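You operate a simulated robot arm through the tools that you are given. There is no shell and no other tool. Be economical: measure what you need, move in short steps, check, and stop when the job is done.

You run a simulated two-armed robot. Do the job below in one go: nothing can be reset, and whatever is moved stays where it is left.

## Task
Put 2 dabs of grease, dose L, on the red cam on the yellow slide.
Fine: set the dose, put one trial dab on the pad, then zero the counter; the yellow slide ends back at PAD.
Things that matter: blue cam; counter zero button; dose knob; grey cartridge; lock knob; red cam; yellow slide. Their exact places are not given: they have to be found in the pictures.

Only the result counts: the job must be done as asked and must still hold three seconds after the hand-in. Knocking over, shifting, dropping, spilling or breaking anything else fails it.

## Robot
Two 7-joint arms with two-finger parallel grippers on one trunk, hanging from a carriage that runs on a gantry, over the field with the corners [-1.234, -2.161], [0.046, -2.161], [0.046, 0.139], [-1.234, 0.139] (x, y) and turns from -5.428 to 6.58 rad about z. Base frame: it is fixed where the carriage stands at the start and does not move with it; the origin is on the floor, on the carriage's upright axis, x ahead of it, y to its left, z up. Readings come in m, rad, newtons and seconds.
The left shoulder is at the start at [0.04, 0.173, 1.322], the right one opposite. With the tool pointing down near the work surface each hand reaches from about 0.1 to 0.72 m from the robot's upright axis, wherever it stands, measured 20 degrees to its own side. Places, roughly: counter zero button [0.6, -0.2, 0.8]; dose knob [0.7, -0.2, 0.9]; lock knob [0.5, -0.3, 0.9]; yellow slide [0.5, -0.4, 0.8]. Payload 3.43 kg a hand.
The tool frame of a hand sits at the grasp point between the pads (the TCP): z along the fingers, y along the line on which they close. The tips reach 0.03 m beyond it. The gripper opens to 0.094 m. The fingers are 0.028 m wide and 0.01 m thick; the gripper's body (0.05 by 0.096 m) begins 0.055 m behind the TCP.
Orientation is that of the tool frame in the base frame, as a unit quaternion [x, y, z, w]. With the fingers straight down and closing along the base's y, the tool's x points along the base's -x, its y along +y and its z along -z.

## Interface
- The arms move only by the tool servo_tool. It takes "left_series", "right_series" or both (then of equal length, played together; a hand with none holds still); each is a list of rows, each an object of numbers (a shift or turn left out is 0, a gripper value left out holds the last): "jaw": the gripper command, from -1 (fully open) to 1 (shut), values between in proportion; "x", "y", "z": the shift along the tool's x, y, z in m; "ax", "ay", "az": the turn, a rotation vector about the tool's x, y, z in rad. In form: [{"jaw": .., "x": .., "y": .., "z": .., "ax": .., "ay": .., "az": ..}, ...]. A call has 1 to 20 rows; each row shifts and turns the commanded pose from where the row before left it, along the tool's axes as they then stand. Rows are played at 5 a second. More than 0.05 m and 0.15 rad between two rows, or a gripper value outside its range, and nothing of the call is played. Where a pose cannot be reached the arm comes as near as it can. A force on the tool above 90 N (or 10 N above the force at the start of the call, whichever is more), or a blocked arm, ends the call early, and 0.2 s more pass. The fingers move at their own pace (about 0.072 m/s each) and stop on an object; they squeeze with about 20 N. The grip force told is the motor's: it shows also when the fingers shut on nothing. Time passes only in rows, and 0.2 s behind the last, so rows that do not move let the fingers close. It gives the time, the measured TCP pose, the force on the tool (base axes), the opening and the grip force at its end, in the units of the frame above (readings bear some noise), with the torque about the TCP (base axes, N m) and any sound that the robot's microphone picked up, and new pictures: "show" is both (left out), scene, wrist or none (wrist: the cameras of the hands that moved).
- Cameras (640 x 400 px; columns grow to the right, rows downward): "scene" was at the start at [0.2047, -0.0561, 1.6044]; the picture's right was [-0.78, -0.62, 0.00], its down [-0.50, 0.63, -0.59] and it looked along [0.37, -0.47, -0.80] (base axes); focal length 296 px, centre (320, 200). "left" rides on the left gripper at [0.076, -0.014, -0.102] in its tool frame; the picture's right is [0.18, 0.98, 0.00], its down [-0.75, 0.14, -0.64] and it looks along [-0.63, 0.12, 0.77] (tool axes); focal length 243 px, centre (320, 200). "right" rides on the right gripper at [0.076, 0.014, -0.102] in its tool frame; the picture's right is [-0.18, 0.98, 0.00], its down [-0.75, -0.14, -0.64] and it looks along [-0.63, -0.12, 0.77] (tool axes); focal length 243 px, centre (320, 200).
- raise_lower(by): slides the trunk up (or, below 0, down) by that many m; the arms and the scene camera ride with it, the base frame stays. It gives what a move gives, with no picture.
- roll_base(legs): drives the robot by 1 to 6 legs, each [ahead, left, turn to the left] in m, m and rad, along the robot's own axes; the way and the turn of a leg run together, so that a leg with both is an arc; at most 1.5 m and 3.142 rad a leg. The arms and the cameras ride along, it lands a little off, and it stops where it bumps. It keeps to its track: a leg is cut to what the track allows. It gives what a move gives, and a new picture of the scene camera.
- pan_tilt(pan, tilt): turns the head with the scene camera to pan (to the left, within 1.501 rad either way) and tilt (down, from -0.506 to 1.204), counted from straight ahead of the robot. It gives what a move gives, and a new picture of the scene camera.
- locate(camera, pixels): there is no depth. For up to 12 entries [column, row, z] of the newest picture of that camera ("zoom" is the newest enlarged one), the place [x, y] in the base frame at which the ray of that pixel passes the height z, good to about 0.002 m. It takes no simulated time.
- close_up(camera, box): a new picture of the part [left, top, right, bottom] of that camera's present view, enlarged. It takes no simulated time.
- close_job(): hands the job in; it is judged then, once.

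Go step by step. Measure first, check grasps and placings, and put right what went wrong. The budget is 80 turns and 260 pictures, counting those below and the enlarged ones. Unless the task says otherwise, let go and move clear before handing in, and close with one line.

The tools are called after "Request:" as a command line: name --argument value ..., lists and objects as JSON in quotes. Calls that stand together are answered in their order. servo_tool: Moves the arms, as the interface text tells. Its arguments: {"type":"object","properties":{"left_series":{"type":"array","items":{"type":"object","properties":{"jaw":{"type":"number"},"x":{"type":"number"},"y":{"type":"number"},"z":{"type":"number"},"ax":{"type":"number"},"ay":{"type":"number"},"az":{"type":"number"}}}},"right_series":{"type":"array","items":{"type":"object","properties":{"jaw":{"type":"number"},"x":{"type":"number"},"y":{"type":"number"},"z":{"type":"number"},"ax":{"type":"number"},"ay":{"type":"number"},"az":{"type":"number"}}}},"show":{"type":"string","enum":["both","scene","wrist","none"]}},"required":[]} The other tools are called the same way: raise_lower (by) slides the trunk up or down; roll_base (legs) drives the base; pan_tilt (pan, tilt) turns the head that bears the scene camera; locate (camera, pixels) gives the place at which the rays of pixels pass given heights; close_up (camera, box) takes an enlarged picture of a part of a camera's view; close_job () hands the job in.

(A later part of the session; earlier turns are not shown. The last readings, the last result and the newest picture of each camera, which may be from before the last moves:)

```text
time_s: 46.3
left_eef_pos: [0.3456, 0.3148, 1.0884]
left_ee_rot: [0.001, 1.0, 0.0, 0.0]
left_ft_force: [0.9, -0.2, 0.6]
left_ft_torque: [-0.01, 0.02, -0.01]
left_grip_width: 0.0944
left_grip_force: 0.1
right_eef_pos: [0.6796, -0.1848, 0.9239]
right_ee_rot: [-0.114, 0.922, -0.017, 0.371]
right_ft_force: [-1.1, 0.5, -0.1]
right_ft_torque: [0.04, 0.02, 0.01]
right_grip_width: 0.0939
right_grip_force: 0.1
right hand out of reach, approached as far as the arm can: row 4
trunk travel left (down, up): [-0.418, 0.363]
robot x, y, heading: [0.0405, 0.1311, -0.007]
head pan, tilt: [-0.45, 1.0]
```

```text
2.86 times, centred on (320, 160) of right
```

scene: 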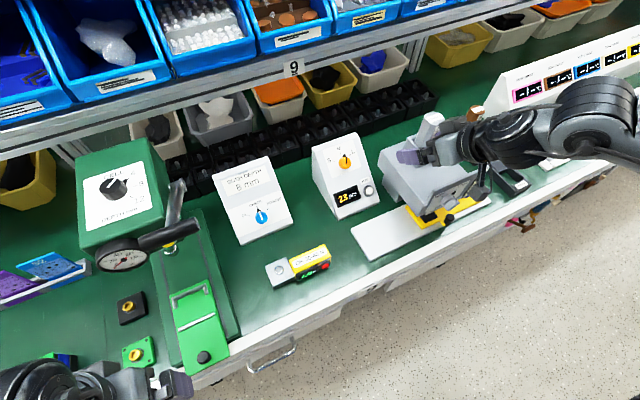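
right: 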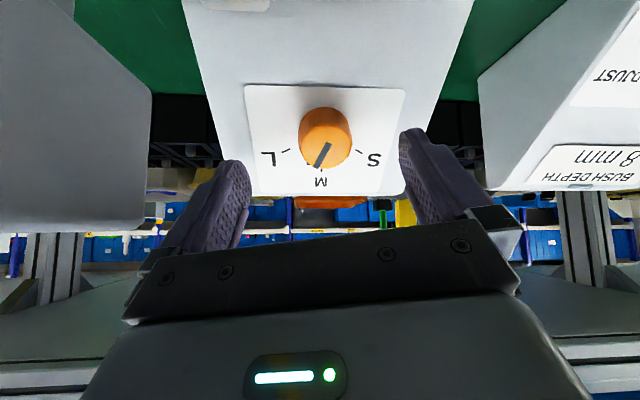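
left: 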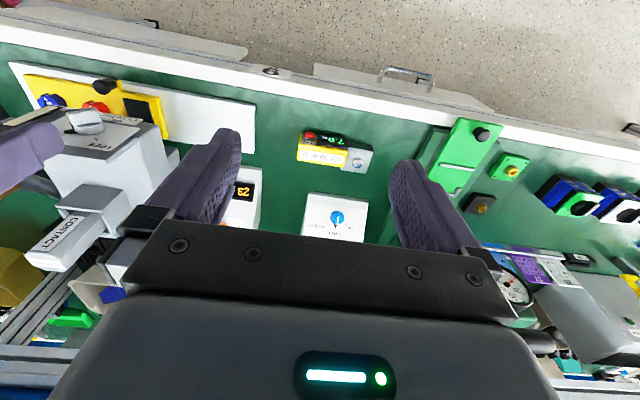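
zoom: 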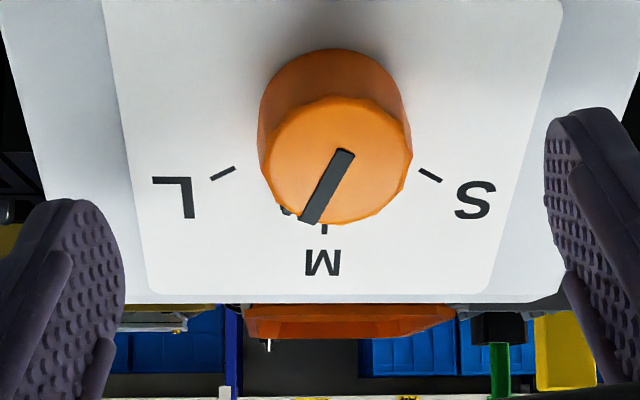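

Tips are ~8 mm short of the knob face. Nudge upslope, then lower the trunk 3 cm to get the overlap.

Request:
servo_tool --right_series '[{"x": -0.012, "y": 0.002}, {}]' --show "none"

Request:
raise_lower --by -0.03

Request:
servo_tool --right_series '[{}]' --show "wrist"

Request:
close_up --camera "right" --box '[220, 90, 420, 230]'

```text
time_s: 46.9
left_eef_pos: [0.3475, 0.315, 1.0883]
left_ee_rot: [0.001, 1.0, 0.0, 0.0]
left_ft_force: [-0.1, -0.8, -0.4]
left_ft_torque: [0.0, 0.01, -0.01]
left_grip_width: 0.0941
left_grip_force: 0.1
right_eef_pos: [0.6879, -0.1817, 0.9305]
right_ee_rot: [-0.114, 0.922, -0.017, 0.371]
right_ft_force: [-0.7, -0.6, -0.6]
right_ft_torque: [0.04, -0.02, 0.02]
right_grip_width: 0.0941
right_grip_force: 0.1
trunk travel left (down, up): [-0.418, 0.363]
robot x, y, heading: [0.0451, 0.1327, -0.003]
head pan, tilt: [-0.45, 1.0]
```

```text
time_s: 47.5
left_eef_pos: [0.3426, 0.3147, 1.0617]
left_ee_rot: [0.002, 1.0, 0.001, 0.001]
left_ft_force: [0.0, 0.5, -0.7]
left_ft_torque: [-0.03, 0.01, -0.02]
left_grip_width: 0.0939
left_grip_force: 0.1
right_eef_pos: [0.6881, -0.1806, 0.9152]
right_ee_rot: [-0.114, 0.919, -0.018, 0.378]
right_ft_force: [-28.4, -1.3, 22.7]
right_ft_torque: [-1.45, 0.09, -1.31]
right_grip_width: 0.0934
right_grip_force: 0.0
trunk travel left (down, up): [-0.393, 0.388]
robot x, y, heading: [0.0406, 0.1311, -0.003]
head pan, tilt: [-0.45, 1.0]
stopped: the force on the tool passed its limit at 106 N (the readings are from after the stop); the commanded pose is now the measured one
```

```text
time_s: 47.9
left_eef_pos: [0.3419, 0.3127, 1.0625]
left_ee_rot: [0.001, 1.0, -0.001, -0.001]
left_ft_force: [1.0, 0.6, -0.2]
left_ft_torque: [0.02, -0.02, 0.02]
left_grip_width: 0.094
left_grip_force: 0.0
right_eef_pos: [0.6882, -0.1808, 0.9153]
right_ee_rot: [-0.114, 0.918, -0.018, 0.379]
right_ft_force: [-32.9, -0.2, 28.2]
right_ft_torque: [-1.43, 0.16, -1.75]
right_grip_width: 0.093
right_grip_force: 0.0
trunk travel left (down, up): [-0.393, 0.388]
robot x, y, heading: [0.044, 0.1348, -0.004]
head pan, tilt: [-0.45, 1.0]
```

right: 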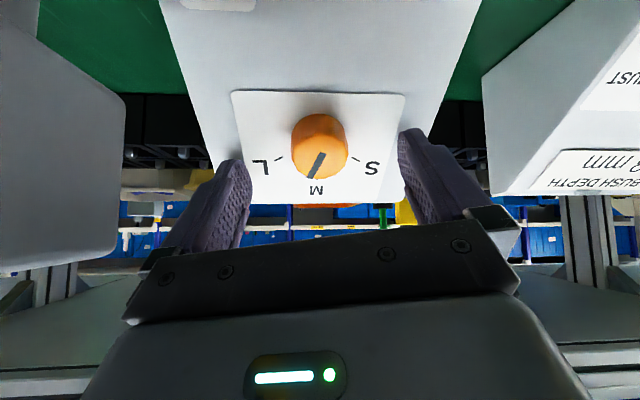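

```text
2.86 times, centred on (320, 160) of right
```

zoom: 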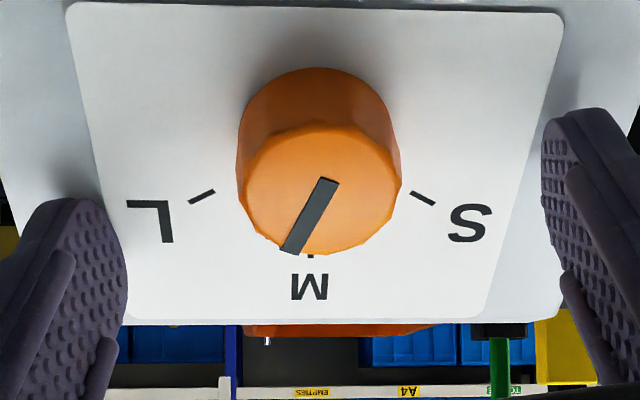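

Touching the panel lightly; back off 4 mm, shift ~1 cm downslope to centre on the knob, then close and turn.

Request:
servo_tool --right_series '[{"z": -0.005}, {"x": 0.01}, {"jaw": 1}, {}, {}, {}, {}]' --show "wrist"

Request:
close_up --camera "right" --box '[220, 90, 420, 230]'

```text
time_s: 49.5
left_eef_pos: [0.3471, 0.3151, 1.0641]
left_ee_rot: [0.001, 1.0, -0.001, 0.001]
left_ft_force: [-0.2, 0.6, 0.0]
left_ft_torque: [-0.05, 0.01, -0.02]
left_grip_width: 0.0941
left_grip_force: 0.2
right_eef_pos: [0.6814, -0.1815, 0.9134]
right_ee_rot: [-0.114, 0.917, -0.016, 0.381]
right_ft_force: [2.8, 0.3, -2.8]
right_ft_torque: [0.08, -0.67, 0.07]
right_grip_width: 0.0309
right_grip_force: 45.0
trunk travel left (down, up): [-0.393, 0.388]
robot x, y, heading: [0.0428, 0.1332, -0.001]
head pan, tilt: [-0.45, 1.0]
```

right: 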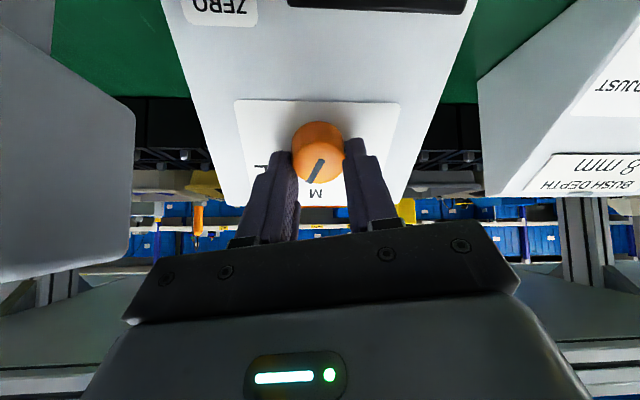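

```text
2.86 times, centred on (320, 160) of right
```

zoom: 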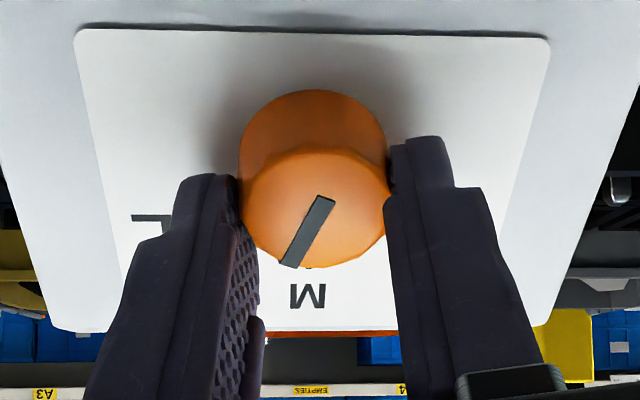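

Firm grip (31 mm). Turn 0.5 rad and check.

Request:
servo_tool --right_series '[{"az": 0.1}, {"az": 0.1}, {"az": 0.1}, {"az": 0.1}, {"az": 0.1}, {}]' --show "wrist"

Request:
close_up --camera "right" --box '[220, 90, 420, 230]'

```text
time_s: 50.9
left_eef_pos: [0.3445, 0.3131, 1.0628]
left_ee_rot: [0.002, 1.0, 0.0, 0.0]
left_ft_force: [0.1, -0.4, 0.0]
left_ft_torque: [0.01, -0.06, 0.0]
left_grip_width: 0.094
left_grip_force: 0.0
right_eef_pos: [0.6813, -0.1842, 0.913]
right_ee_rot: [0.118, 0.917, 0.076, 0.372]
right_ft_force: [-5.2, -5.9, 4.2]
right_ft_torque: [-1.0, -0.62, -0.81]
right_grip_width: 0.0313
right_grip_force: 45.2
trunk travel left (down, up): [-0.393, 0.388]
robot x, y, heading: [0.042, 0.1316, -0.003]
head pan, tilt: [-0.45, 1.0]
```

right: 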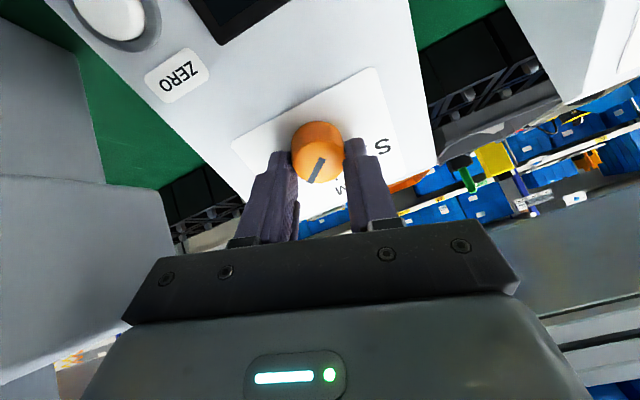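

```text
2.86 times, centred on (320, 160) of right
```

zoom: 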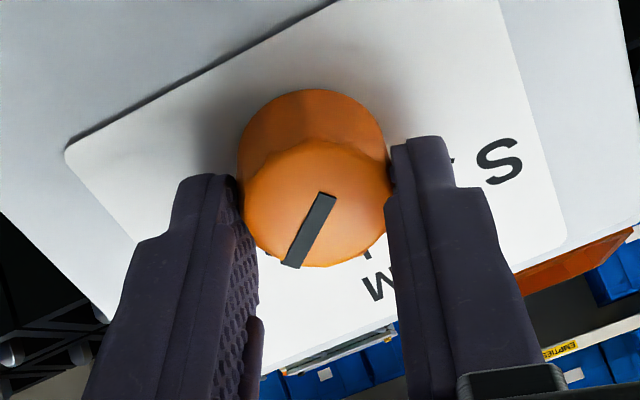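

Turn a further 0.09, release and back off to read the pointer.

Request:
servo_tool --right_series '[{"az": 0.09}, {}, {"jaw": -1}, {}, {}, {"z": -0.04}, {"z": -0.03}, {}]' --show "wrist"

Request:
close_up --camera "right" --box '[200, 20, 440, 200]'

```text
time_s: 52.7
left_eef_pos: [0.3475, 0.3149, 1.0625]
left_ee_rot: [0.002, 1.0, 0.0, 0.001]
left_ft_force: [-0.3, 0.3, 0.3]
left_ft_torque: [0.03, 0.0, -0.01]
left_grip_width: 0.0943
left_grip_force: 0.0
right_eef_pos: [0.6335, -0.1853, 0.9635]
right_ee_rot: [0.158, 0.911, 0.094, 0.369]
right_ft_force: [0.7, 0.2, 0.5]
right_ft_torque: [0.01, -0.02, 0.02]
right_grip_width: 0.0939
right_grip_force: 0.0
trunk travel left (down, up): [-0.393, 0.388]
robot x, y, heading: [0.0422, 0.1313, -0.004]
head pan, tilt: [-0.45, 1.0]
```

right: 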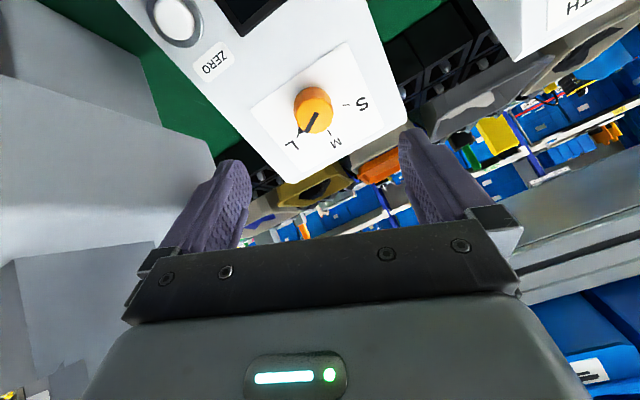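

```text
2.22 times, centred on (320, 110) of right
```

zoom: 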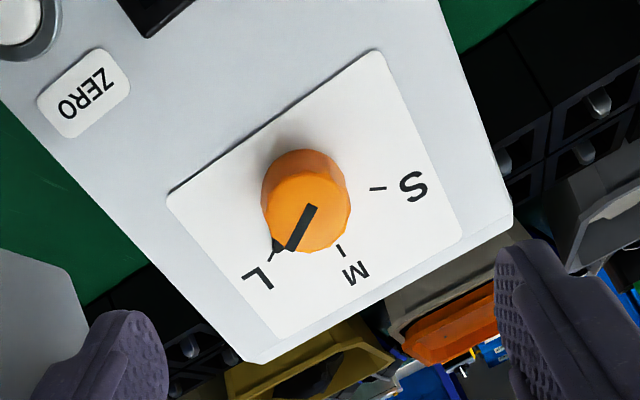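

Pointer sits on L. Next the trial dab: retract, straighten the hand, close the jaw, and raise the trunk.

Request:
servo_tool --right_series '[{"z": -0.045}, {"z": -0.045}, {"az": -0.12, "z": -0.02}, {"az": -0.12}, {"az": -0.11, "jaw": 1}, {"ay": 0.13}, {"ay": 0.13}, {"ay": 0.13}, {"ay": 0.13}, {"ay": 0.13}, {"ay": 0.12}, {}]' --show "none"

Request:
raise_lower --by 0.09

Request:
roll_base --legs '[[0, -0.11, 0]]'

```text
time_s: 55.3
left_eef_pos: [0.3464, 0.3146, 1.063]
left_ee_rot: [0.001, 1.0, 0.0, 0.001]
left_ft_force: [0.6, -0.1, 0.3]
left_ft_torque: [-0.02, 0.04, 0.01]
left_grip_width: 0.0941
left_grip_force: 0.1
right_eef_pos: [0.5555, -0.1908, 1.0403]
right_ee_rot: [-0.014, 1.0, 0.025, 0.004]
right_ft_force: [0.5, -0.4, -0.3]
right_ft_torque: [-0.02, 0.0, -0.02]
right_grip_width: 0.0
right_grip_force: 19.7
trunk travel left (down, up): [-0.393, 0.388]
robot x, y, heading: [0.0431, 0.1324, -0.001]
head pan, tilt: [-0.45, 1.0]
```

```text
time_s: 56.5
left_eef_pos: [0.3466, 0.3141, 1.1536]
left_ee_rot: [0.002, 1.0, 0.001, 0.001]
left_ft_force: [0.4, 0.9, -0.8]
left_ft_torque: [0.0, 0.0, 0.0]
left_grip_width: 0.0941
left_grip_force: 0.1
right_eef_pos: [0.5574, -0.1918, 1.1303]
right_ee_rot: [-0.014, 1.0, 0.025, 0.006]
right_ft_force: [-0.5, -0.6, 0.2]
right_ft_torque: [0.01, 0.02, 0.0]
right_grip_width: 0.0
right_grip_force: 20.1
trunk travel left (down, up): [-0.483, 0.298]
robot x, y, heading: [0.0425, 0.1348, -0.006]
head pan, tilt: [-0.45, 1.0]
```

```text
time_s: 57.7
left_eef_pos: [0.344, 0.2061, 1.1535]
left_ee_rot: [0.0, 1.0, 0.0, 0.001]
left_ft_force: [0.4, -0.6, 0.3]
left_ft_torque: [0.0, 0.0, 0.0]
left_grip_width: 0.0941
left_grip_force: 0.0
right_eef_pos: [0.5559, -0.2992, 1.1307]
right_ee_rot: [-0.016, 1.0, 0.025, 0.005]
right_ft_force: [-0.1, -0.1, -0.3]
right_ft_torque: [0.06, -0.01, 0.0]
right_grip_width: 0.0
right_grip_force: 19.7
trunk travel left (down, up): [-0.483, 0.298]
robot x, y, heading: [0.0401, 0.0278, -0.003]
head pan, tilt: [-0.45, 1.0]
```

scene: 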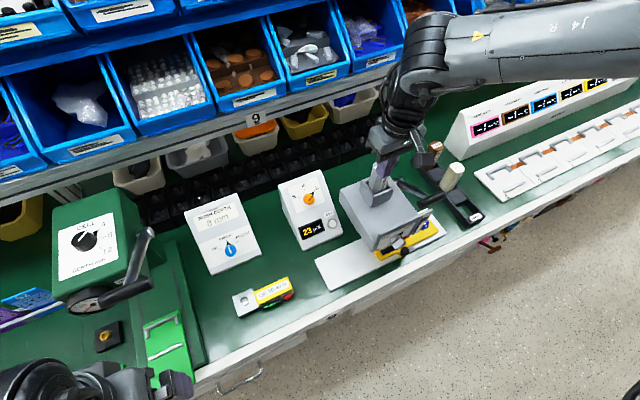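

Hand vertical and clear. Move toward the lever bar and look.

Request:
servo_tool --right_series '[{"x": 0.04, "y": -0.02}, {"x": 0.03, "y": -0.03}, {"y": -0.045}, {"y": -0.045}, {}]' --show "both"

Request:
close_up --camera "right" --box '[220, 60, 480, 220]'

Request:
close_up --camera "scene" --box '[340, 100, 500, 270]'

```text
time_s: 58.9
left_eef_pos: [0.3458, 0.2069, 1.1538]
left_ee_rot: [0.0, 1.0, 0.0, 0.001]
left_ft_force: [-0.1, 1.2, -0.1]
left_ft_torque: [0.03, 0.0, 0.03]
left_grip_width: 0.0939
left_grip_force: 0.0
right_eef_pos: [0.4887, -0.442, 1.1241]
right_ee_rot: [-0.015, 1.0, 0.025, 0.005]
right_ft_force: [0.2, -0.3, 0.3]
right_ft_torque: [0.01, 0.0, 0.01]
right_grip_width: 0.0
right_grip_force: 20.2
trunk travel left (down, up): [-0.483, 0.298]
robot x, y, heading: [0.0417, 0.0264, 0.002]
head pan, tilt: [-0.45, 1.0]
```

scene: 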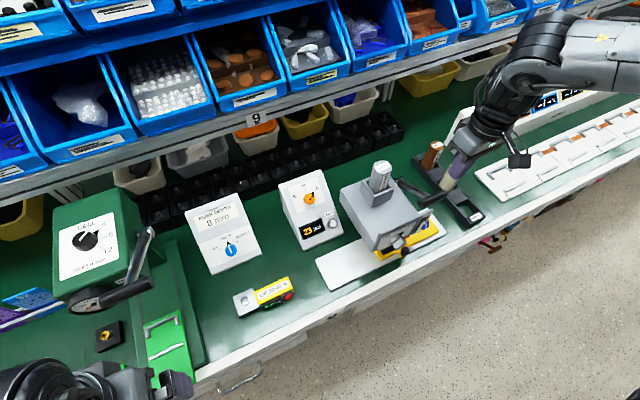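
right: 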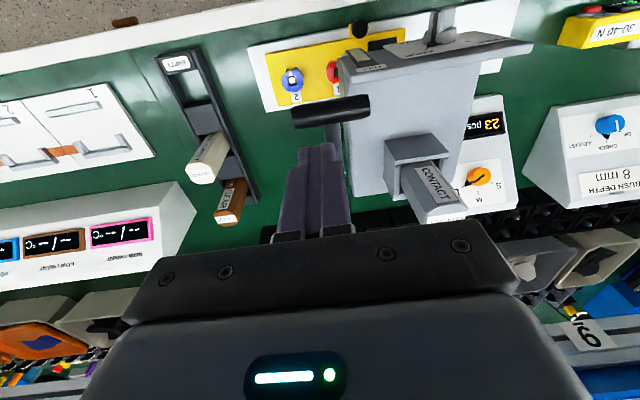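

```text
2.46 times, centred on (350, 140) of right
```

zoom: 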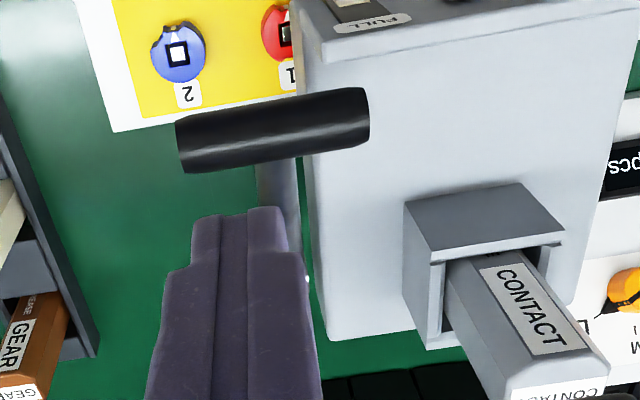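

```text
2.35 times, centred on (420, 185) of scene
```

zoom: 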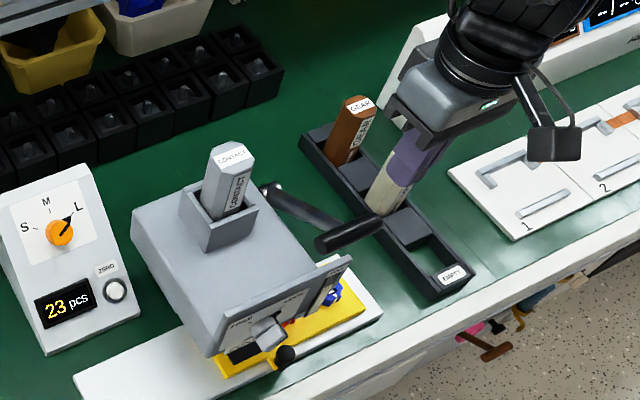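

Bar visible in both views; triangulate it.

Request:
locate --camera "zoom" --pixels '[[322, 242, 0.95], [322, 242, 1.0], [379, 224, 0.95], [379, 224, 1.0], [268, 192, 0.93], [268, 192, 0.97], [270, 330, 0.93]]'

Request:
locate --camera "right" --pixels '[[295, 118, 0.95], [295, 118, 1.0], [369, 107, 0.95], [369, 107, 1.0], [335, 140, 0.95], [448, 12, 0.95]]'

```text
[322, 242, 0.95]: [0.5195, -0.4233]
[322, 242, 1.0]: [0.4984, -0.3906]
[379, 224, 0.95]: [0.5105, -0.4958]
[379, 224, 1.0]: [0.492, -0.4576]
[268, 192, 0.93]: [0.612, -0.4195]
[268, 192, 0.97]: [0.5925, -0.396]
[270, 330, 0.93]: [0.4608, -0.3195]
```

```text
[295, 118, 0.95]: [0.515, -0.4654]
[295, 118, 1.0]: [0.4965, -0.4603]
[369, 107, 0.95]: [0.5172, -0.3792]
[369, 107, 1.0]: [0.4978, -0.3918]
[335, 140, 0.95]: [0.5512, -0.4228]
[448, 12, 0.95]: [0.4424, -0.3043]
```

Bar axis at x≈0.497, z≈1.0, y from -0.391 to -0.459; pivot ≈ (0.60,-0.41,0.945). The gripper body would hit the dispenser top if wide along y, so yaw the hand 90° first.

Request:
servo_tool --right_series '[{"az": -0.145}, {"az": -0.145}, {"az": -0.145}, {"az": -0.145}, {"az": -0.145}, {"az": -0.145}, {"az": -0.145}, {"az": -0.145}, {"az": -0.145}, {"az": -0.145}, {"az": -0.12}, {}]' --show "both"

```text
time_s: 61.5
left_eef_pos: [0.3451, 0.2072, 1.1532]
left_ee_rot: [0.0, 1.0, 0.0, 0.001]
left_ft_force: [0.1, -0.3, 0.1]
left_ft_torque: [0.0, 0.0, -0.02]
left_grip_width: 0.0939
left_grip_force: 0.0
right_eef_pos: [0.4901, -0.4409, 1.1225]
right_ee_rot: [0.718, -0.695, -0.015, -0.022]
right_ft_force: [0.0, 0.2, -0.7]
right_ft_torque: [0.0, -0.01, 0.0]
right_grip_width: 0.0
right_grip_force: 20.0
trunk travel left (down, up): [-0.483, 0.298]
robot x, y, heading: [0.0391, 0.0271, -0.005]
head pan, tilt: [-0.45, 1.0]
```

scene: 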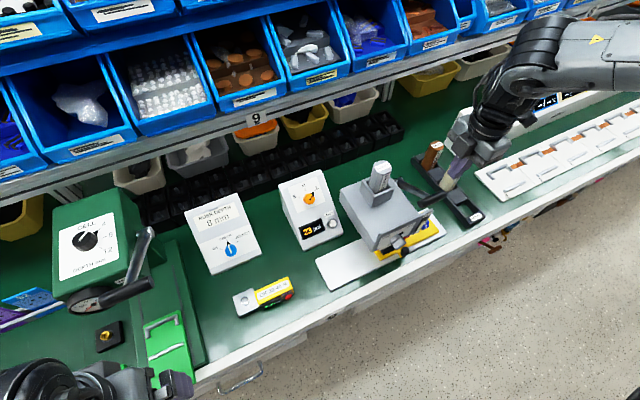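
right: 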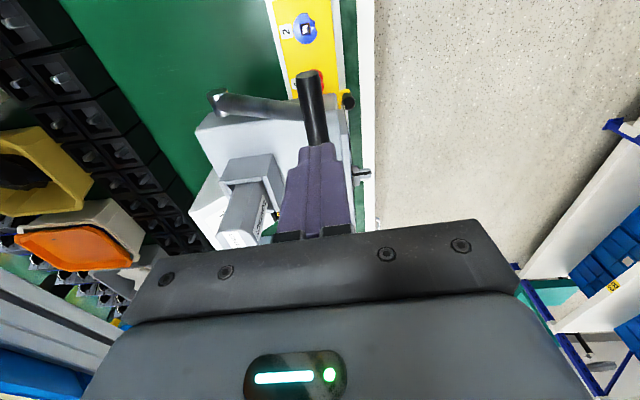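

Yaw done; the bar lies under the closed fingers. Press down and watch force and counter.

Request:
servo_tool --right_series '[{"z": 0.04}, {"z": 0.035}, {"z": 0.02}, {"z": 0.02}, {"z": 0.02}, {"z": 0.02}, {}]' --show "both"

Request:
close_up --camera "scene" --box '[270, 130, 480, 280]'

```text
time_s: 63.1
left_eef_pos: [0.3453, 0.2059, 1.1542]
left_ee_rot: [0.001, 1.0, -0.001, 0.001]
left_ft_force: [-1.4, -0.2, 0.1]
left_ft_torque: [0.02, 0.0, -0.01]
left_grip_width: 0.094
left_grip_force: 0.0
right_eef_pos: [0.4944, -0.4322, 0.9671]
right_ee_rot: [0.718, -0.696, -0.014, -0.021]
right_ft_force: [0.3, 0.3, 0.5]
right_ft_torque: [0.0, 0.0, 0.0]
right_grip_width: 0.0
right_grip_force: 20.3
trunk travel left (down, up): [-0.483, 0.298]
robot x, y, heading: [0.0416, 0.0272, -0.003]
head pan, tilt: [-0.45, 1.0]
```

scene: 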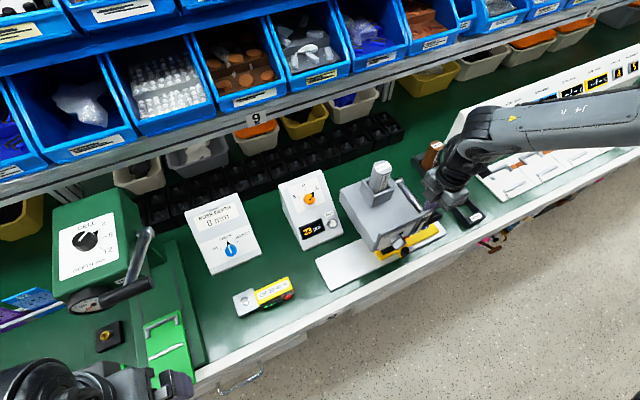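
right: 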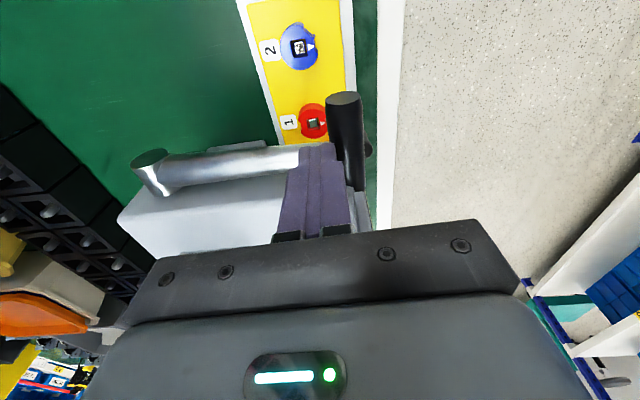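

```text
2.67 times, centred on (375, 205) of scene
```

zoom: 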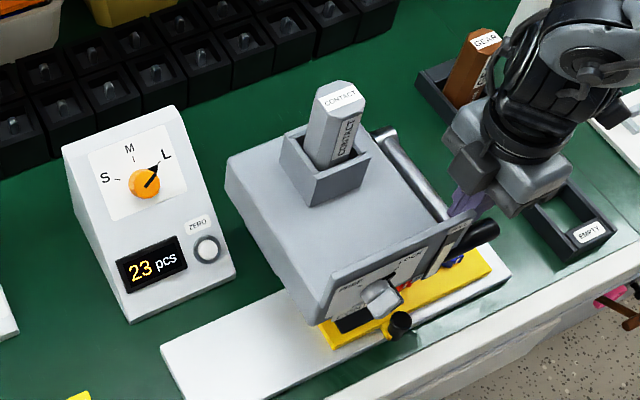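

The bar swung down and forward of the fingers (bar at (345,110) right of the fingers), counter still 23. Lift to see the lever's present state.

Request:
servo_tool --right_series '[{"z": -0.03}, {"z": -0.04}, {"z": -0.02}, {"y": 0.02}, {}]' --show "both"

Request:
close_up --camera "scene" --box '[270, 130, 480, 280]'

```text
time_s: 64.3
left_eef_pos: [0.3445, 0.2069, 1.1527]
left_ee_rot: [0.0, 1.0, 0.0, 0.0]
left_ft_force: [-0.2, -0.6, -0.6]
left_ft_torque: [0.0, -0.02, -0.01]
left_grip_width: 0.0941
left_grip_force: 0.0
right_eef_pos: [0.4709, -0.4383, 1.0576]
right_ee_rot: [0.718, -0.696, -0.015, -0.021]
right_ft_force: [0.6, 0.2, -0.2]
right_ft_torque: [-0.04, -0.01, 0.01]
right_grip_width: 0.0
right_grip_force: 20.1
trunk travel left (down, up): [-0.483, 0.298]
robot x, y, heading: [0.0437, 0.0224, -0.002]
head pan, tilt: [-0.45, 1.0]
```

scene: 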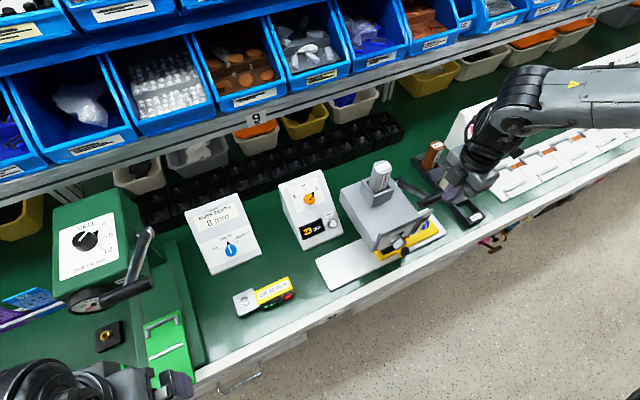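
right: 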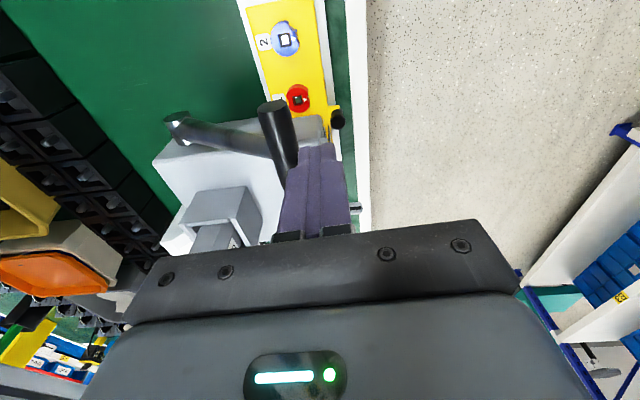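

```text
2.67 times, centred on (375, 205) of scene
```

zoom: 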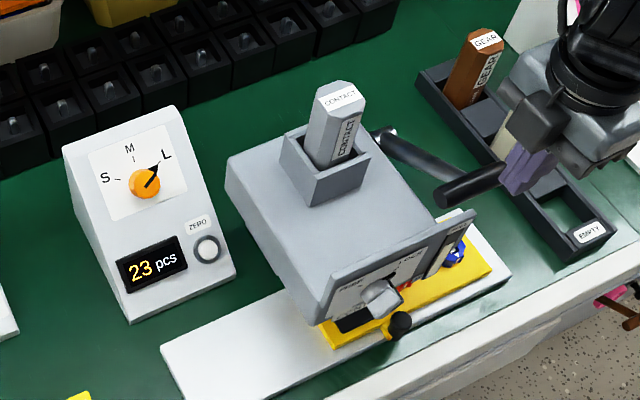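

The lever springs back up, bar swings forward while descending. Press again following the arc (shift toward -x during descent).

Request:
servo_tool --right_series '[{"y": -0.021, "x": 0.007}, {"z": 0.018}, {"z": 0.015, "y": 0.004}, {"z": 0.015, "y": 0.004}, {"z": 0.015, "y": 0.004}, {"z": 0.015, "y": 0.003}, {"z": 0.015}, {"z": 0.015}, {"z": 0.015, "y": -0.003}, {"z": 0.015, "y": -0.003}, {}]' --show "both"

Request:
close_up --camera "scene" --box '[270, 130, 480, 280]'

```text
time_s: 66.4
left_eef_pos: [0.3448, 0.203, 1.1523]
left_ee_rot: [0.002, 1.0, 0.0, 0.0]
left_ft_force: [0.9, -0.1, 0.3]
left_ft_torque: [0.03, 0.01, 0.0]
left_grip_width: 0.0937
left_grip_force: 0.2
right_eef_pos: [0.4795, -0.4384, 0.9421]
right_ee_rot: [0.719, -0.694, -0.019, -0.023]
right_ft_force: [-20.6, -5.6, 43.2]
right_ft_torque: [1.5, -0.8, 0.7]
right_grip_width: 0.0
right_grip_force: 20.0
trunk travel left (down, up): [-0.483, 0.298]
robot x, y, heading: [0.0397, 0.0236, -0.008]
head pan, tilt: [-0.45, 1.0]
stopped in row 10 (right hand): the force on the tool passed its limit at 123 N (the readings are from after the stop); the commanded pose is now the measured one
```

scene: 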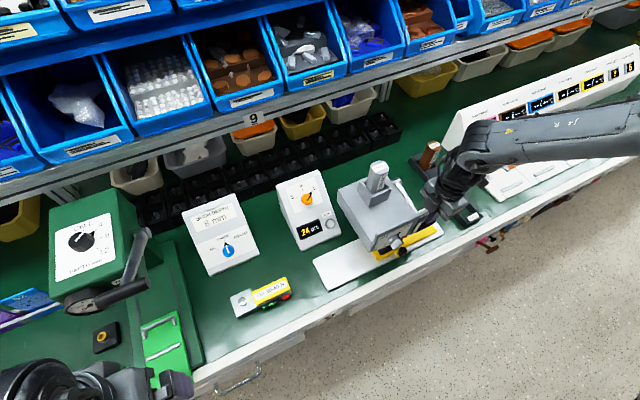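
right: 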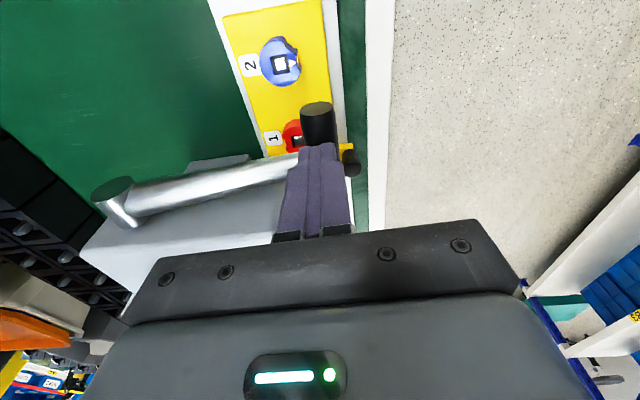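

```text
2.67 times, centred on (375, 205) of scene
```

zoom: 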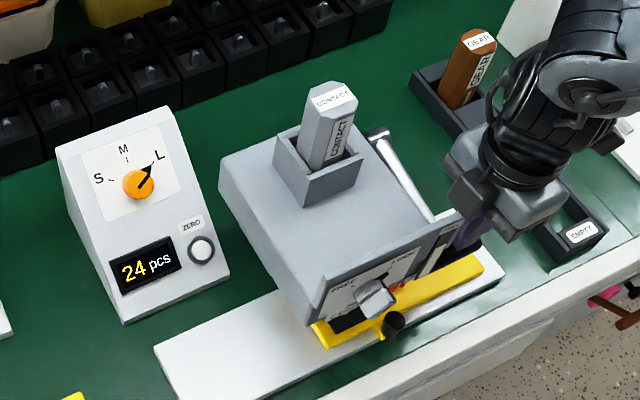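

Counter went to 24: trial dab done. Lift off, unyaw, and shift the base left for the ZERO button.

Request:
servo_tool --right_series '[{"z": -0.02}, {"z": -0.04}, {"z": -0.04}, {"z": -0.04, "az": 0.14}, {"z": -0.04, "az": 0.14}, {"az": 0.145}, {"az": 0.145}, {"az": 0.145}, {"az": 0.145}, {"az": 0.145}, {"az": 0.145}, {"az": 0.145}, {"az": 0.145}, {"az": 0.13}, {}]' --show "none"

Request:
roll_base --legs '[[0, 0.108, 0]]'

Request:
servo_tool --right_series '[{"y": 0.03}, {"y": 0.04}, {"y": 0.04}, {"ay": -0.13}, {"ay": -0.13}, {"ay": -0.13}, {"ay": -0.13}, {"ay": -0.13}, {"ay": -0.12}, {}]' --show "wrist"

Request:
close_up --camera "scene" --box '[300, 130, 510, 280]'

```text
time_s: 69.6
left_eef_pos: [0.3455, 0.206, 1.1532]
left_ee_rot: [0.001, 1.0, 0.001, 0.001]
left_ft_force: [0.0, 0.8, 0.4]
left_ft_torque: [0.04, 0.03, 0.03]
left_grip_width: 0.094
left_grip_force: 0.1
right_eef_pos: [0.4786, -0.4454, 1.1192]
right_ee_rot: [-0.017, 0.999, 0.032, 0.004]
right_ft_force: [0.5, -0.5, 0.4]
right_ft_torque: [-0.01, -0.02, 0.01]
right_grip_width: 0.0003
right_grip_force: 19.8
trunk travel left (down, up): [-0.483, 0.298]
robot x, y, heading: [0.0383, 0.0287, -0.008]
head pan, tilt: [-0.45, 1.0]
```

```text
time_s: 70.8
left_eef_pos: [0.3457, 0.3176, 1.154]
left_ee_rot: [0.0, 1.0, 0.001, 0.0]
left_ft_force: [-0.2, 0.4, -0.6]
left_ft_torque: [-0.02, -0.01, 0.0]
left_grip_width: 0.0938
left_grip_force: 0.1
right_eef_pos: [0.4811, -0.3362, 1.1176]
right_ee_rot: [-0.019, 0.999, 0.033, 0.006]
right_ft_force: [-0.6, 0.0, 1.3]
right_ft_torque: [-0.03, -0.01, -0.01]
right_grip_width: 0.0
right_grip_force: 19.9
trunk travel left (down, up): [-0.483, 0.298]
robot x, y, heading: [0.0416, 0.1327, 0.001]
head pan, tilt: [-0.45, 1.0]
```

scene: 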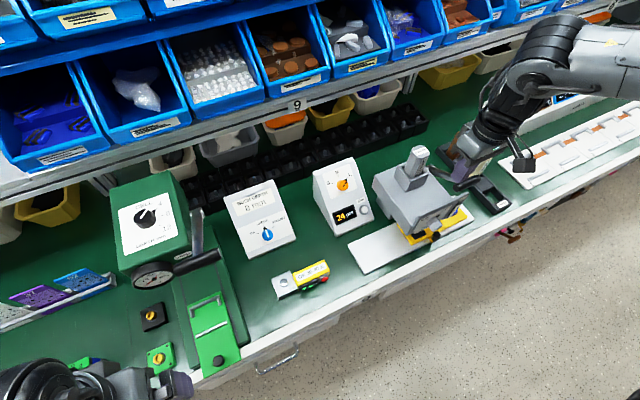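

```text
time_s: 73.0
left_eef_pos: [0.3455, 0.3144, 1.1525]
left_ee_rot: [0.0, 1.0, 0.001, 0.001]
left_ft_force: [0.4, -0.4, 0.3]
left_ft_torque: [0.02, 0.01, 0.03]
left_grip_width: 0.0941
left_grip_force: 0.1
right_eef_pos: [0.4777, -0.228, 1.1272]
right_ee_rot: [-0.006, 0.924, 0.035, 0.38]
right_ft_force: [0.5, -0.5, -0.1]
right_ft_torque: [0.02, 0.02, 0.01]
right_grip_width: 0.0
right_grip_force: 20.3
trunk travel left (down, up): [-0.483, 0.298]
robot x, y, heading: [0.0416, 0.1332, -0.004]
head pan, tilt: [-0.45, 1.0]
```

right: 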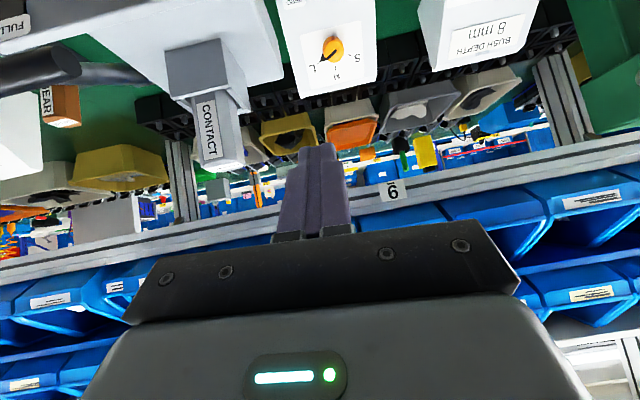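

```text
2.67 times, centred on (405, 205) of scene
```

zoom: 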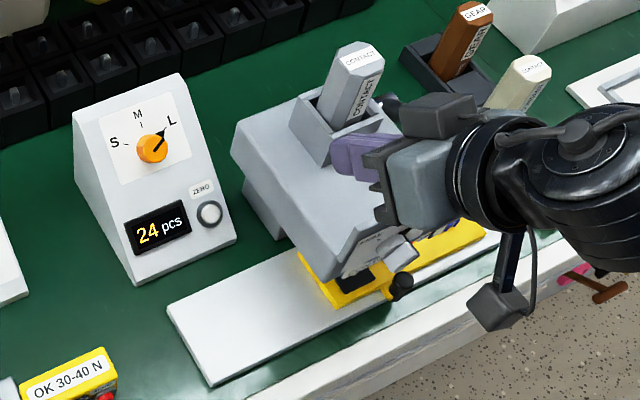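

A closed hand's body would hit the dispenser next to ZERO, so I'll use the open jaw's right-hand (-y) finger, hand centre at y≈-0.174. Move there and approach to a standoff.

Request:
servo_tool --right_series '[{"y": 0.025, "jaw": -1}, {"y": 0.03}, {}, {}]' --show "none"

Request:
raise_lower --by -0.09

Request:
servo_tool --right_series '[{"z": 0.035, "x": 0.01, "y": -0.003}, {"z": 0.035, "x": 0.01, "y": -0.003}, {"z": 0.035, "x": 0.01, "y": -0.003}, {"z": 0.035, "x": 0.008, "y": -0.002}, {"z": 0.025, "x": 0.006, "y": -0.002}, {}]' --show "both"

Request:
close_up --camera "right" --box '[140, 60, 440, 260]'

```text
time_s: 74.0
left_eef_pos: [0.3459, 0.3161, 1.153]
left_ee_rot: [0.0, 1.0, 0.0, 0.0]
left_ft_force: [0.2, 0.4, 0.7]
left_ft_torque: [0.01, 0.01, 0.05]
left_grip_width: 0.0939
left_grip_force: 0.0
right_eef_pos: [0.4727, -0.172, 1.129]
right_ee_rot: [-0.006, 0.924, 0.037, 0.379]
right_ft_force: [0.4, -0.5, -0.7]
right_ft_torque: [0.02, 0.0, 0.02]
right_grip_width: 0.0942
right_grip_force: 0.0
trunk travel left (down, up): [-0.483, 0.298]
robot x, y, heading: [0.0388, 0.1321, -0.005]
head pan, tilt: [-0.45, 1.0]
```

```text
time_s: 75.2
left_eef_pos: [0.3448, 0.3152, 1.0636]
left_ee_rot: [0.0, 1.0, 0.0, 0.001]
left_ft_force: [-0.7, 0.4, 0.0]
left_ft_torque: [0.02, -0.01, 0.0]
left_grip_width: 0.0938
left_grip_force: 0.2
right_eef_pos: [0.474, -0.1736, 1.04]
right_ee_rot: [-0.007, 0.925, 0.037, 0.379]
right_ft_force: [0.0, 0.3, 0.3]
right_ft_torque: [0.0, 0.01, 0.0]
right_grip_width: 0.0939
right_grip_force: 0.1
trunk travel left (down, up): [-0.393, 0.388]
robot x, y, heading: [0.0427, 0.1328, -0.0]
head pan, tilt: [-0.45, 1.0]
```

```text
time_s: 76.6
left_eef_pos: [0.3462, 0.3156, 1.0625]
left_ee_rot: [0.0, 1.0, 0.0, 0.001]
left_ft_force: [-0.8, -0.5, -0.1]
left_ft_torque: [-0.01, 0.0, 0.02]
left_grip_width: 0.0939
left_grip_force: 0.1
right_eef_pos: [0.555, -0.1718, 0.8932]
right_ee_rot: [-0.006, 0.924, 0.036, 0.38]
right_ft_force: [0.2, -0.3, -0.3]
right_ft_torque: [-0.03, -0.02, 0.03]
right_grip_width: 0.0942
right_grip_force: 0.0
trunk travel left (down, up): [-0.393, 0.388]
robot x, y, heading: [0.04, 0.1332, -0.005]
head pan, tilt: [-0.45, 1.0]
```

scene: 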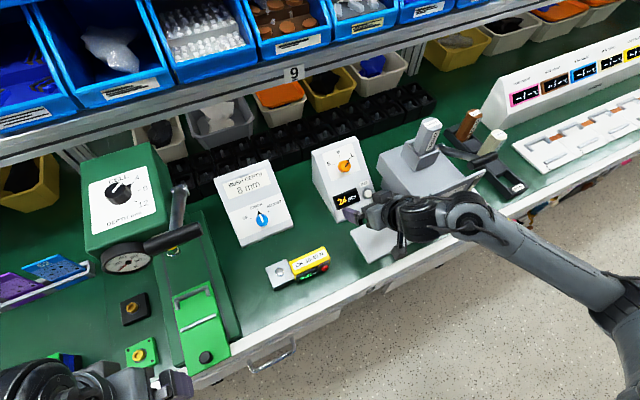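
right: 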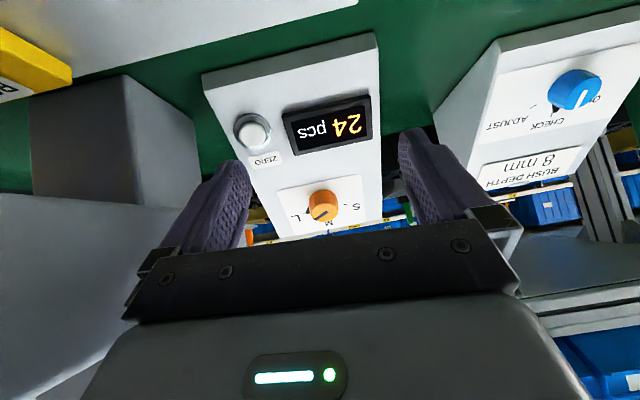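

```text
2.00 times, centred on (290, 160) of right
```

zoom: 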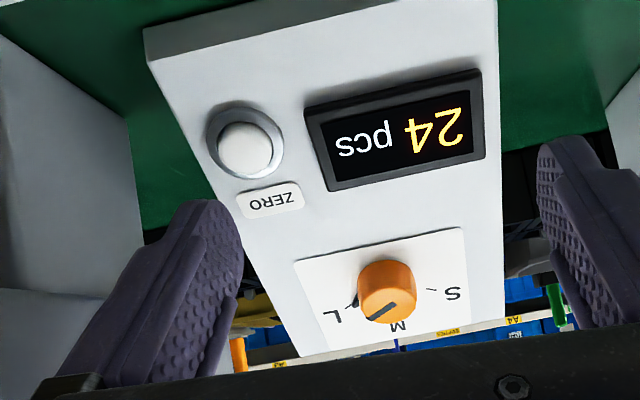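

Predicted button pixel matches exactly (251,135): the finger needs y -0.006 and 5.9 cm forward. Approach then press gently.

Request:
servo_tool --right_series '[{"y": -0.006, "z": 0.02}, {"z": 0.02}, {"z": 0.012}, {"z": 0.005}, {"z": 0.004}, {"z": 0.003}, {}]' --show "wrist"

Request:
close_up --camera "right" --box '[140, 60, 440, 260]'

```text
time_s: 78.2
left_eef_pos: [0.3436, 0.3145, 1.0621]
left_ee_rot: [-0.001, 1.0, 0.0, 0.0]
left_ft_force: [0.0, -0.5, 0.2]
left_ft_torque: [0.02, 0.02, -0.01]
left_grip_width: 0.0939
left_grip_force: 0.0
right_eef_pos: [0.6005, -0.1752, 0.8452]
right_ee_rot: [-0.006, 0.925, 0.036, 0.379]
right_ft_force: [-18.3, 0.9, 18.3]
right_ft_torque: [-0.87, 0.23, -0.95]
right_grip_width: 0.0924
right_grip_force: 0.0
trunk travel left (down, up): [-0.393, 0.388]
robot x, y, heading: [0.0396, 0.1314, -0.008]
head pan, tilt: [-0.45, 1.0]
heard: click
```

right: 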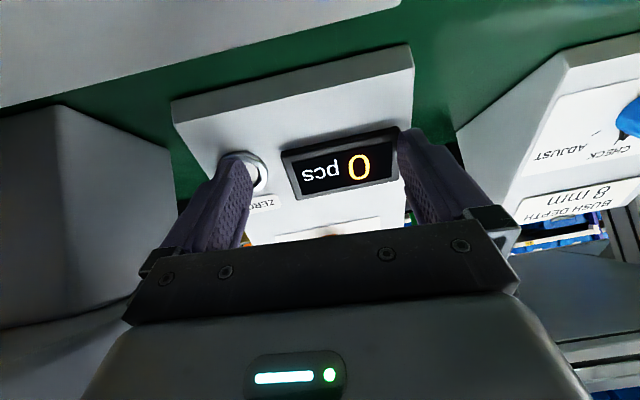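

```text
2.00 times, centred on (290, 160) of right
```

zoom: 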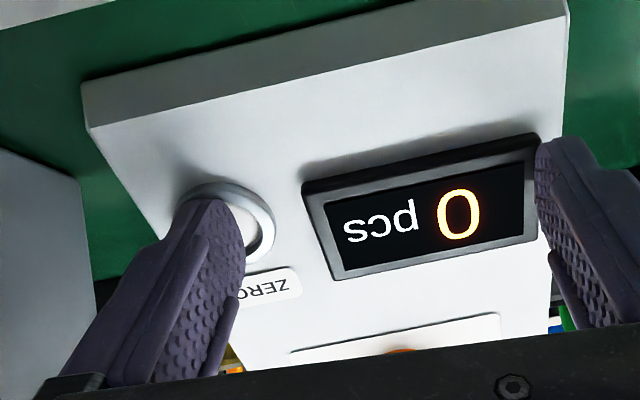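

Counter shows 0 with a click. Retract, drive back, and set the hand horizontal for the lock knob.

Request:
servo_tool --right_series '[{"z": -0.04}, {"z": -0.045}, {"z": -0.045}, {"z": -0.045}, {}]' --show "none"

Request:
roll_base --legs '[[-0.3, 0, 0], [0, -0.08, 0]]'

Request:
servo_tool --right_series '[{"ay": -0.13, "x": -0.02}, {"ay": -0.13, "x": -0.02}, {"ay": -0.13}, {"ay": -0.13}, {"ay": -0.13}, {"ay": -0.13}, {}]' --show "both"

```text
time_s: 79.4
left_eef_pos: [0.3464, 0.3144, 1.0624]
left_ee_rot: [0.001, 1.0, 0.001, 0.0]
left_ft_force: [-0.2, 0.4, -0.4]
left_ft_torque: [-0.01, -0.03, 0.0]
left_grip_width: 0.0945
left_grip_force: 0.1
right_eef_pos: [0.48, -0.1845, 0.9719]
right_ee_rot: [-0.006, 0.925, 0.037, 0.379]
right_ft_force: [-0.1, 0.0, -0.3]
right_ft_torque: [0.03, 0.0, 0.01]
right_grip_width: 0.0941
right_grip_force: 0.1
trunk travel left (down, up): [-0.393, 0.388]
robot x, y, heading: [0.04, 0.1326, -0.004]
head pan, tilt: [-0.45, 1.0]
```

```text
time_s: 82.1
left_eef_pos: [0.0472, 0.2344, 1.0624]
left_ee_rot: [0.001, 1.0, 0.001, 0.001]
left_ft_force: [0.2, 0.4, 0.5]
left_ft_torque: [0.0, 0.03, 0.06]
left_grip_width: 0.0942
left_grip_force: 0.0
right_eef_pos: [0.18, -0.2653, 0.9724]
right_ee_rot: [-0.006, 0.925, 0.037, 0.379]
right_ft_force: [0.4, 0.1, -0.1]
right_ft_torque: [-0.02, 0.0, 0.03]
right_grip_width: 0.094
right_grip_force: 0.0
trunk travel left (down, up): [-0.393, 0.388]
robot x, y, heading: [-0.2558, 0.0504, -0.003]
head pan, tilt: [-0.45, 1.0]
```

scene: 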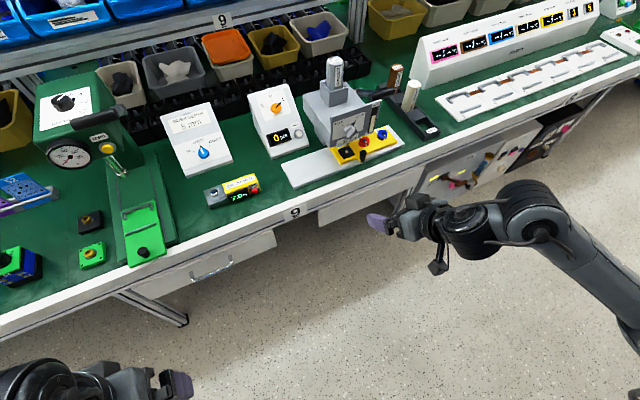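

```text
time_s: 83.7
left_eef_pos: [0.0468, 0.2358, 1.0648]
left_ee_rot: [0.001, 1.0, 0.0, 0.002]
left_ft_force: [0.0, 0.7, 0.2]
left_ft_torque: [-0.01, -0.02, -0.02]
left_grip_width: 0.0941
left_grip_force: 0.0
right_eef_pos: [0.206, -0.2664, 1.0021]
right_ee_rot: [0.01, 0.71, 0.036, 0.703]
right_ft_force: [0.1, -0.2, -0.6]
right_ft_torque: [0.0, 0.02, 0.0]
right_grip_width: 0.0941
right_grip_force: 0.0
trunk travel left (down, up): [-0.393, 0.388]
robot x, y, heading: [-0.2549, 0.0527, -0.006]
head pan, tilt: [-0.45, 1.0]
```

scene: 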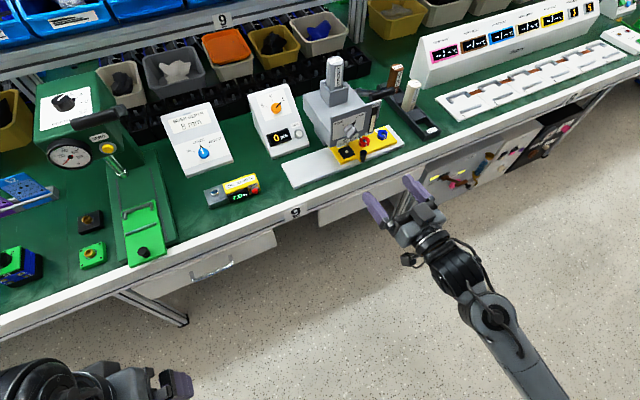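
right: 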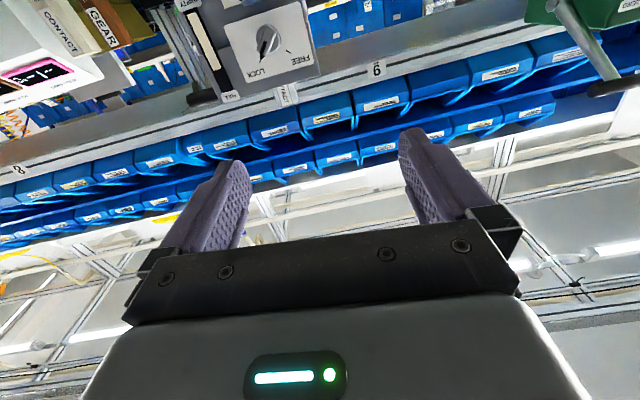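

Horizontal pose reached; knob computed at (y≈-0.311, z≈0.95). Align, roll 45° to straddle the fin, and approach partway.

Request:
servo_tool --right_series '[{"ax": 0.037, "x": 0.03}, {"x": 0.023, "y": -0.01}, {"y": -0.034}, {"z": 0.04}, {"z": 0.04}, {"z": 0.04}, {"az": 0.145}, {"az": 0.145}, {"az": 0.145}, {"az": 0.145}, {"az": 0.14}, {}]' --show "wrist"

Request:
close_up --camera "right" --box '[200, 40, 440, 220]'

Request:
close_up --camera "scene" --box '[240, 50, 450, 220]'

```text
time_s: 86.3
left_eef_pos: [0.0471, 0.2357, 1.0634]
left_ee_rot: [0.001, 1.0, 0.0, 0.0]
left_ft_force: [-0.5, 0.0, -0.1]
left_ft_torque: [0.02, -0.03, 0.0]
left_grip_width: 0.0941
left_grip_force: 0.0
right_eef_pos: [0.3251, -0.3076, 0.9453]
right_ee_rot: [0.272, 0.658, 0.269, 0.649]
right_ft_force: [-1.1, -0.2, -0.6]
right_ft_torque: [0.03, 0.0, 0.0]
right_grip_width: 0.0938
right_grip_force: 0.1
trunk travel left (down, up): [-0.393, 0.388]
robot x, y, heading: [-0.2576, 0.0521, -0.006]
head pan, tilt: [-0.45, 1.0]
```

right: 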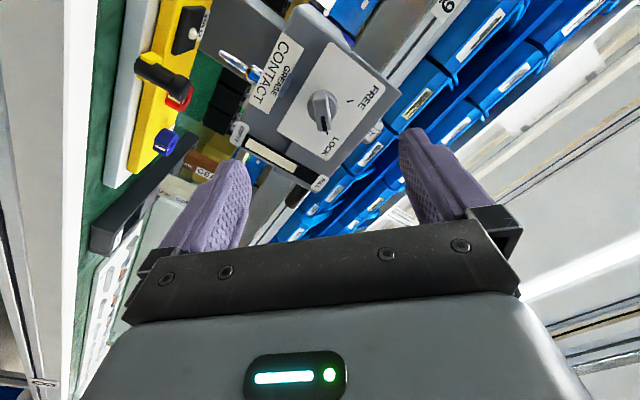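

```text
2.22 times, centred on (320, 130) of right
```

zoom: 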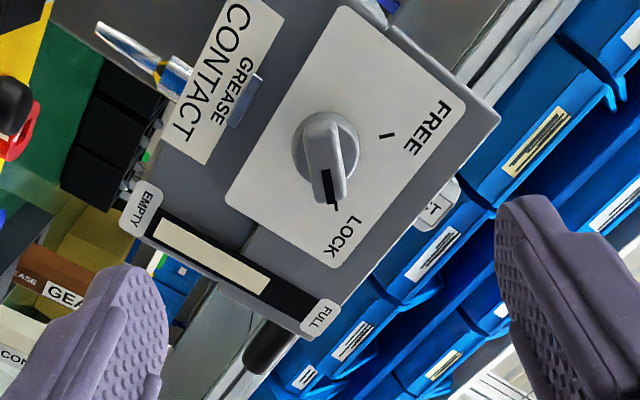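

```text
2.35 times, centred on (345, 135) of scene
```

zoom: 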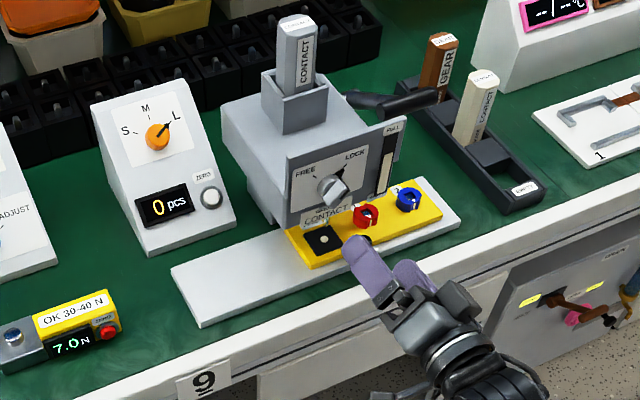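

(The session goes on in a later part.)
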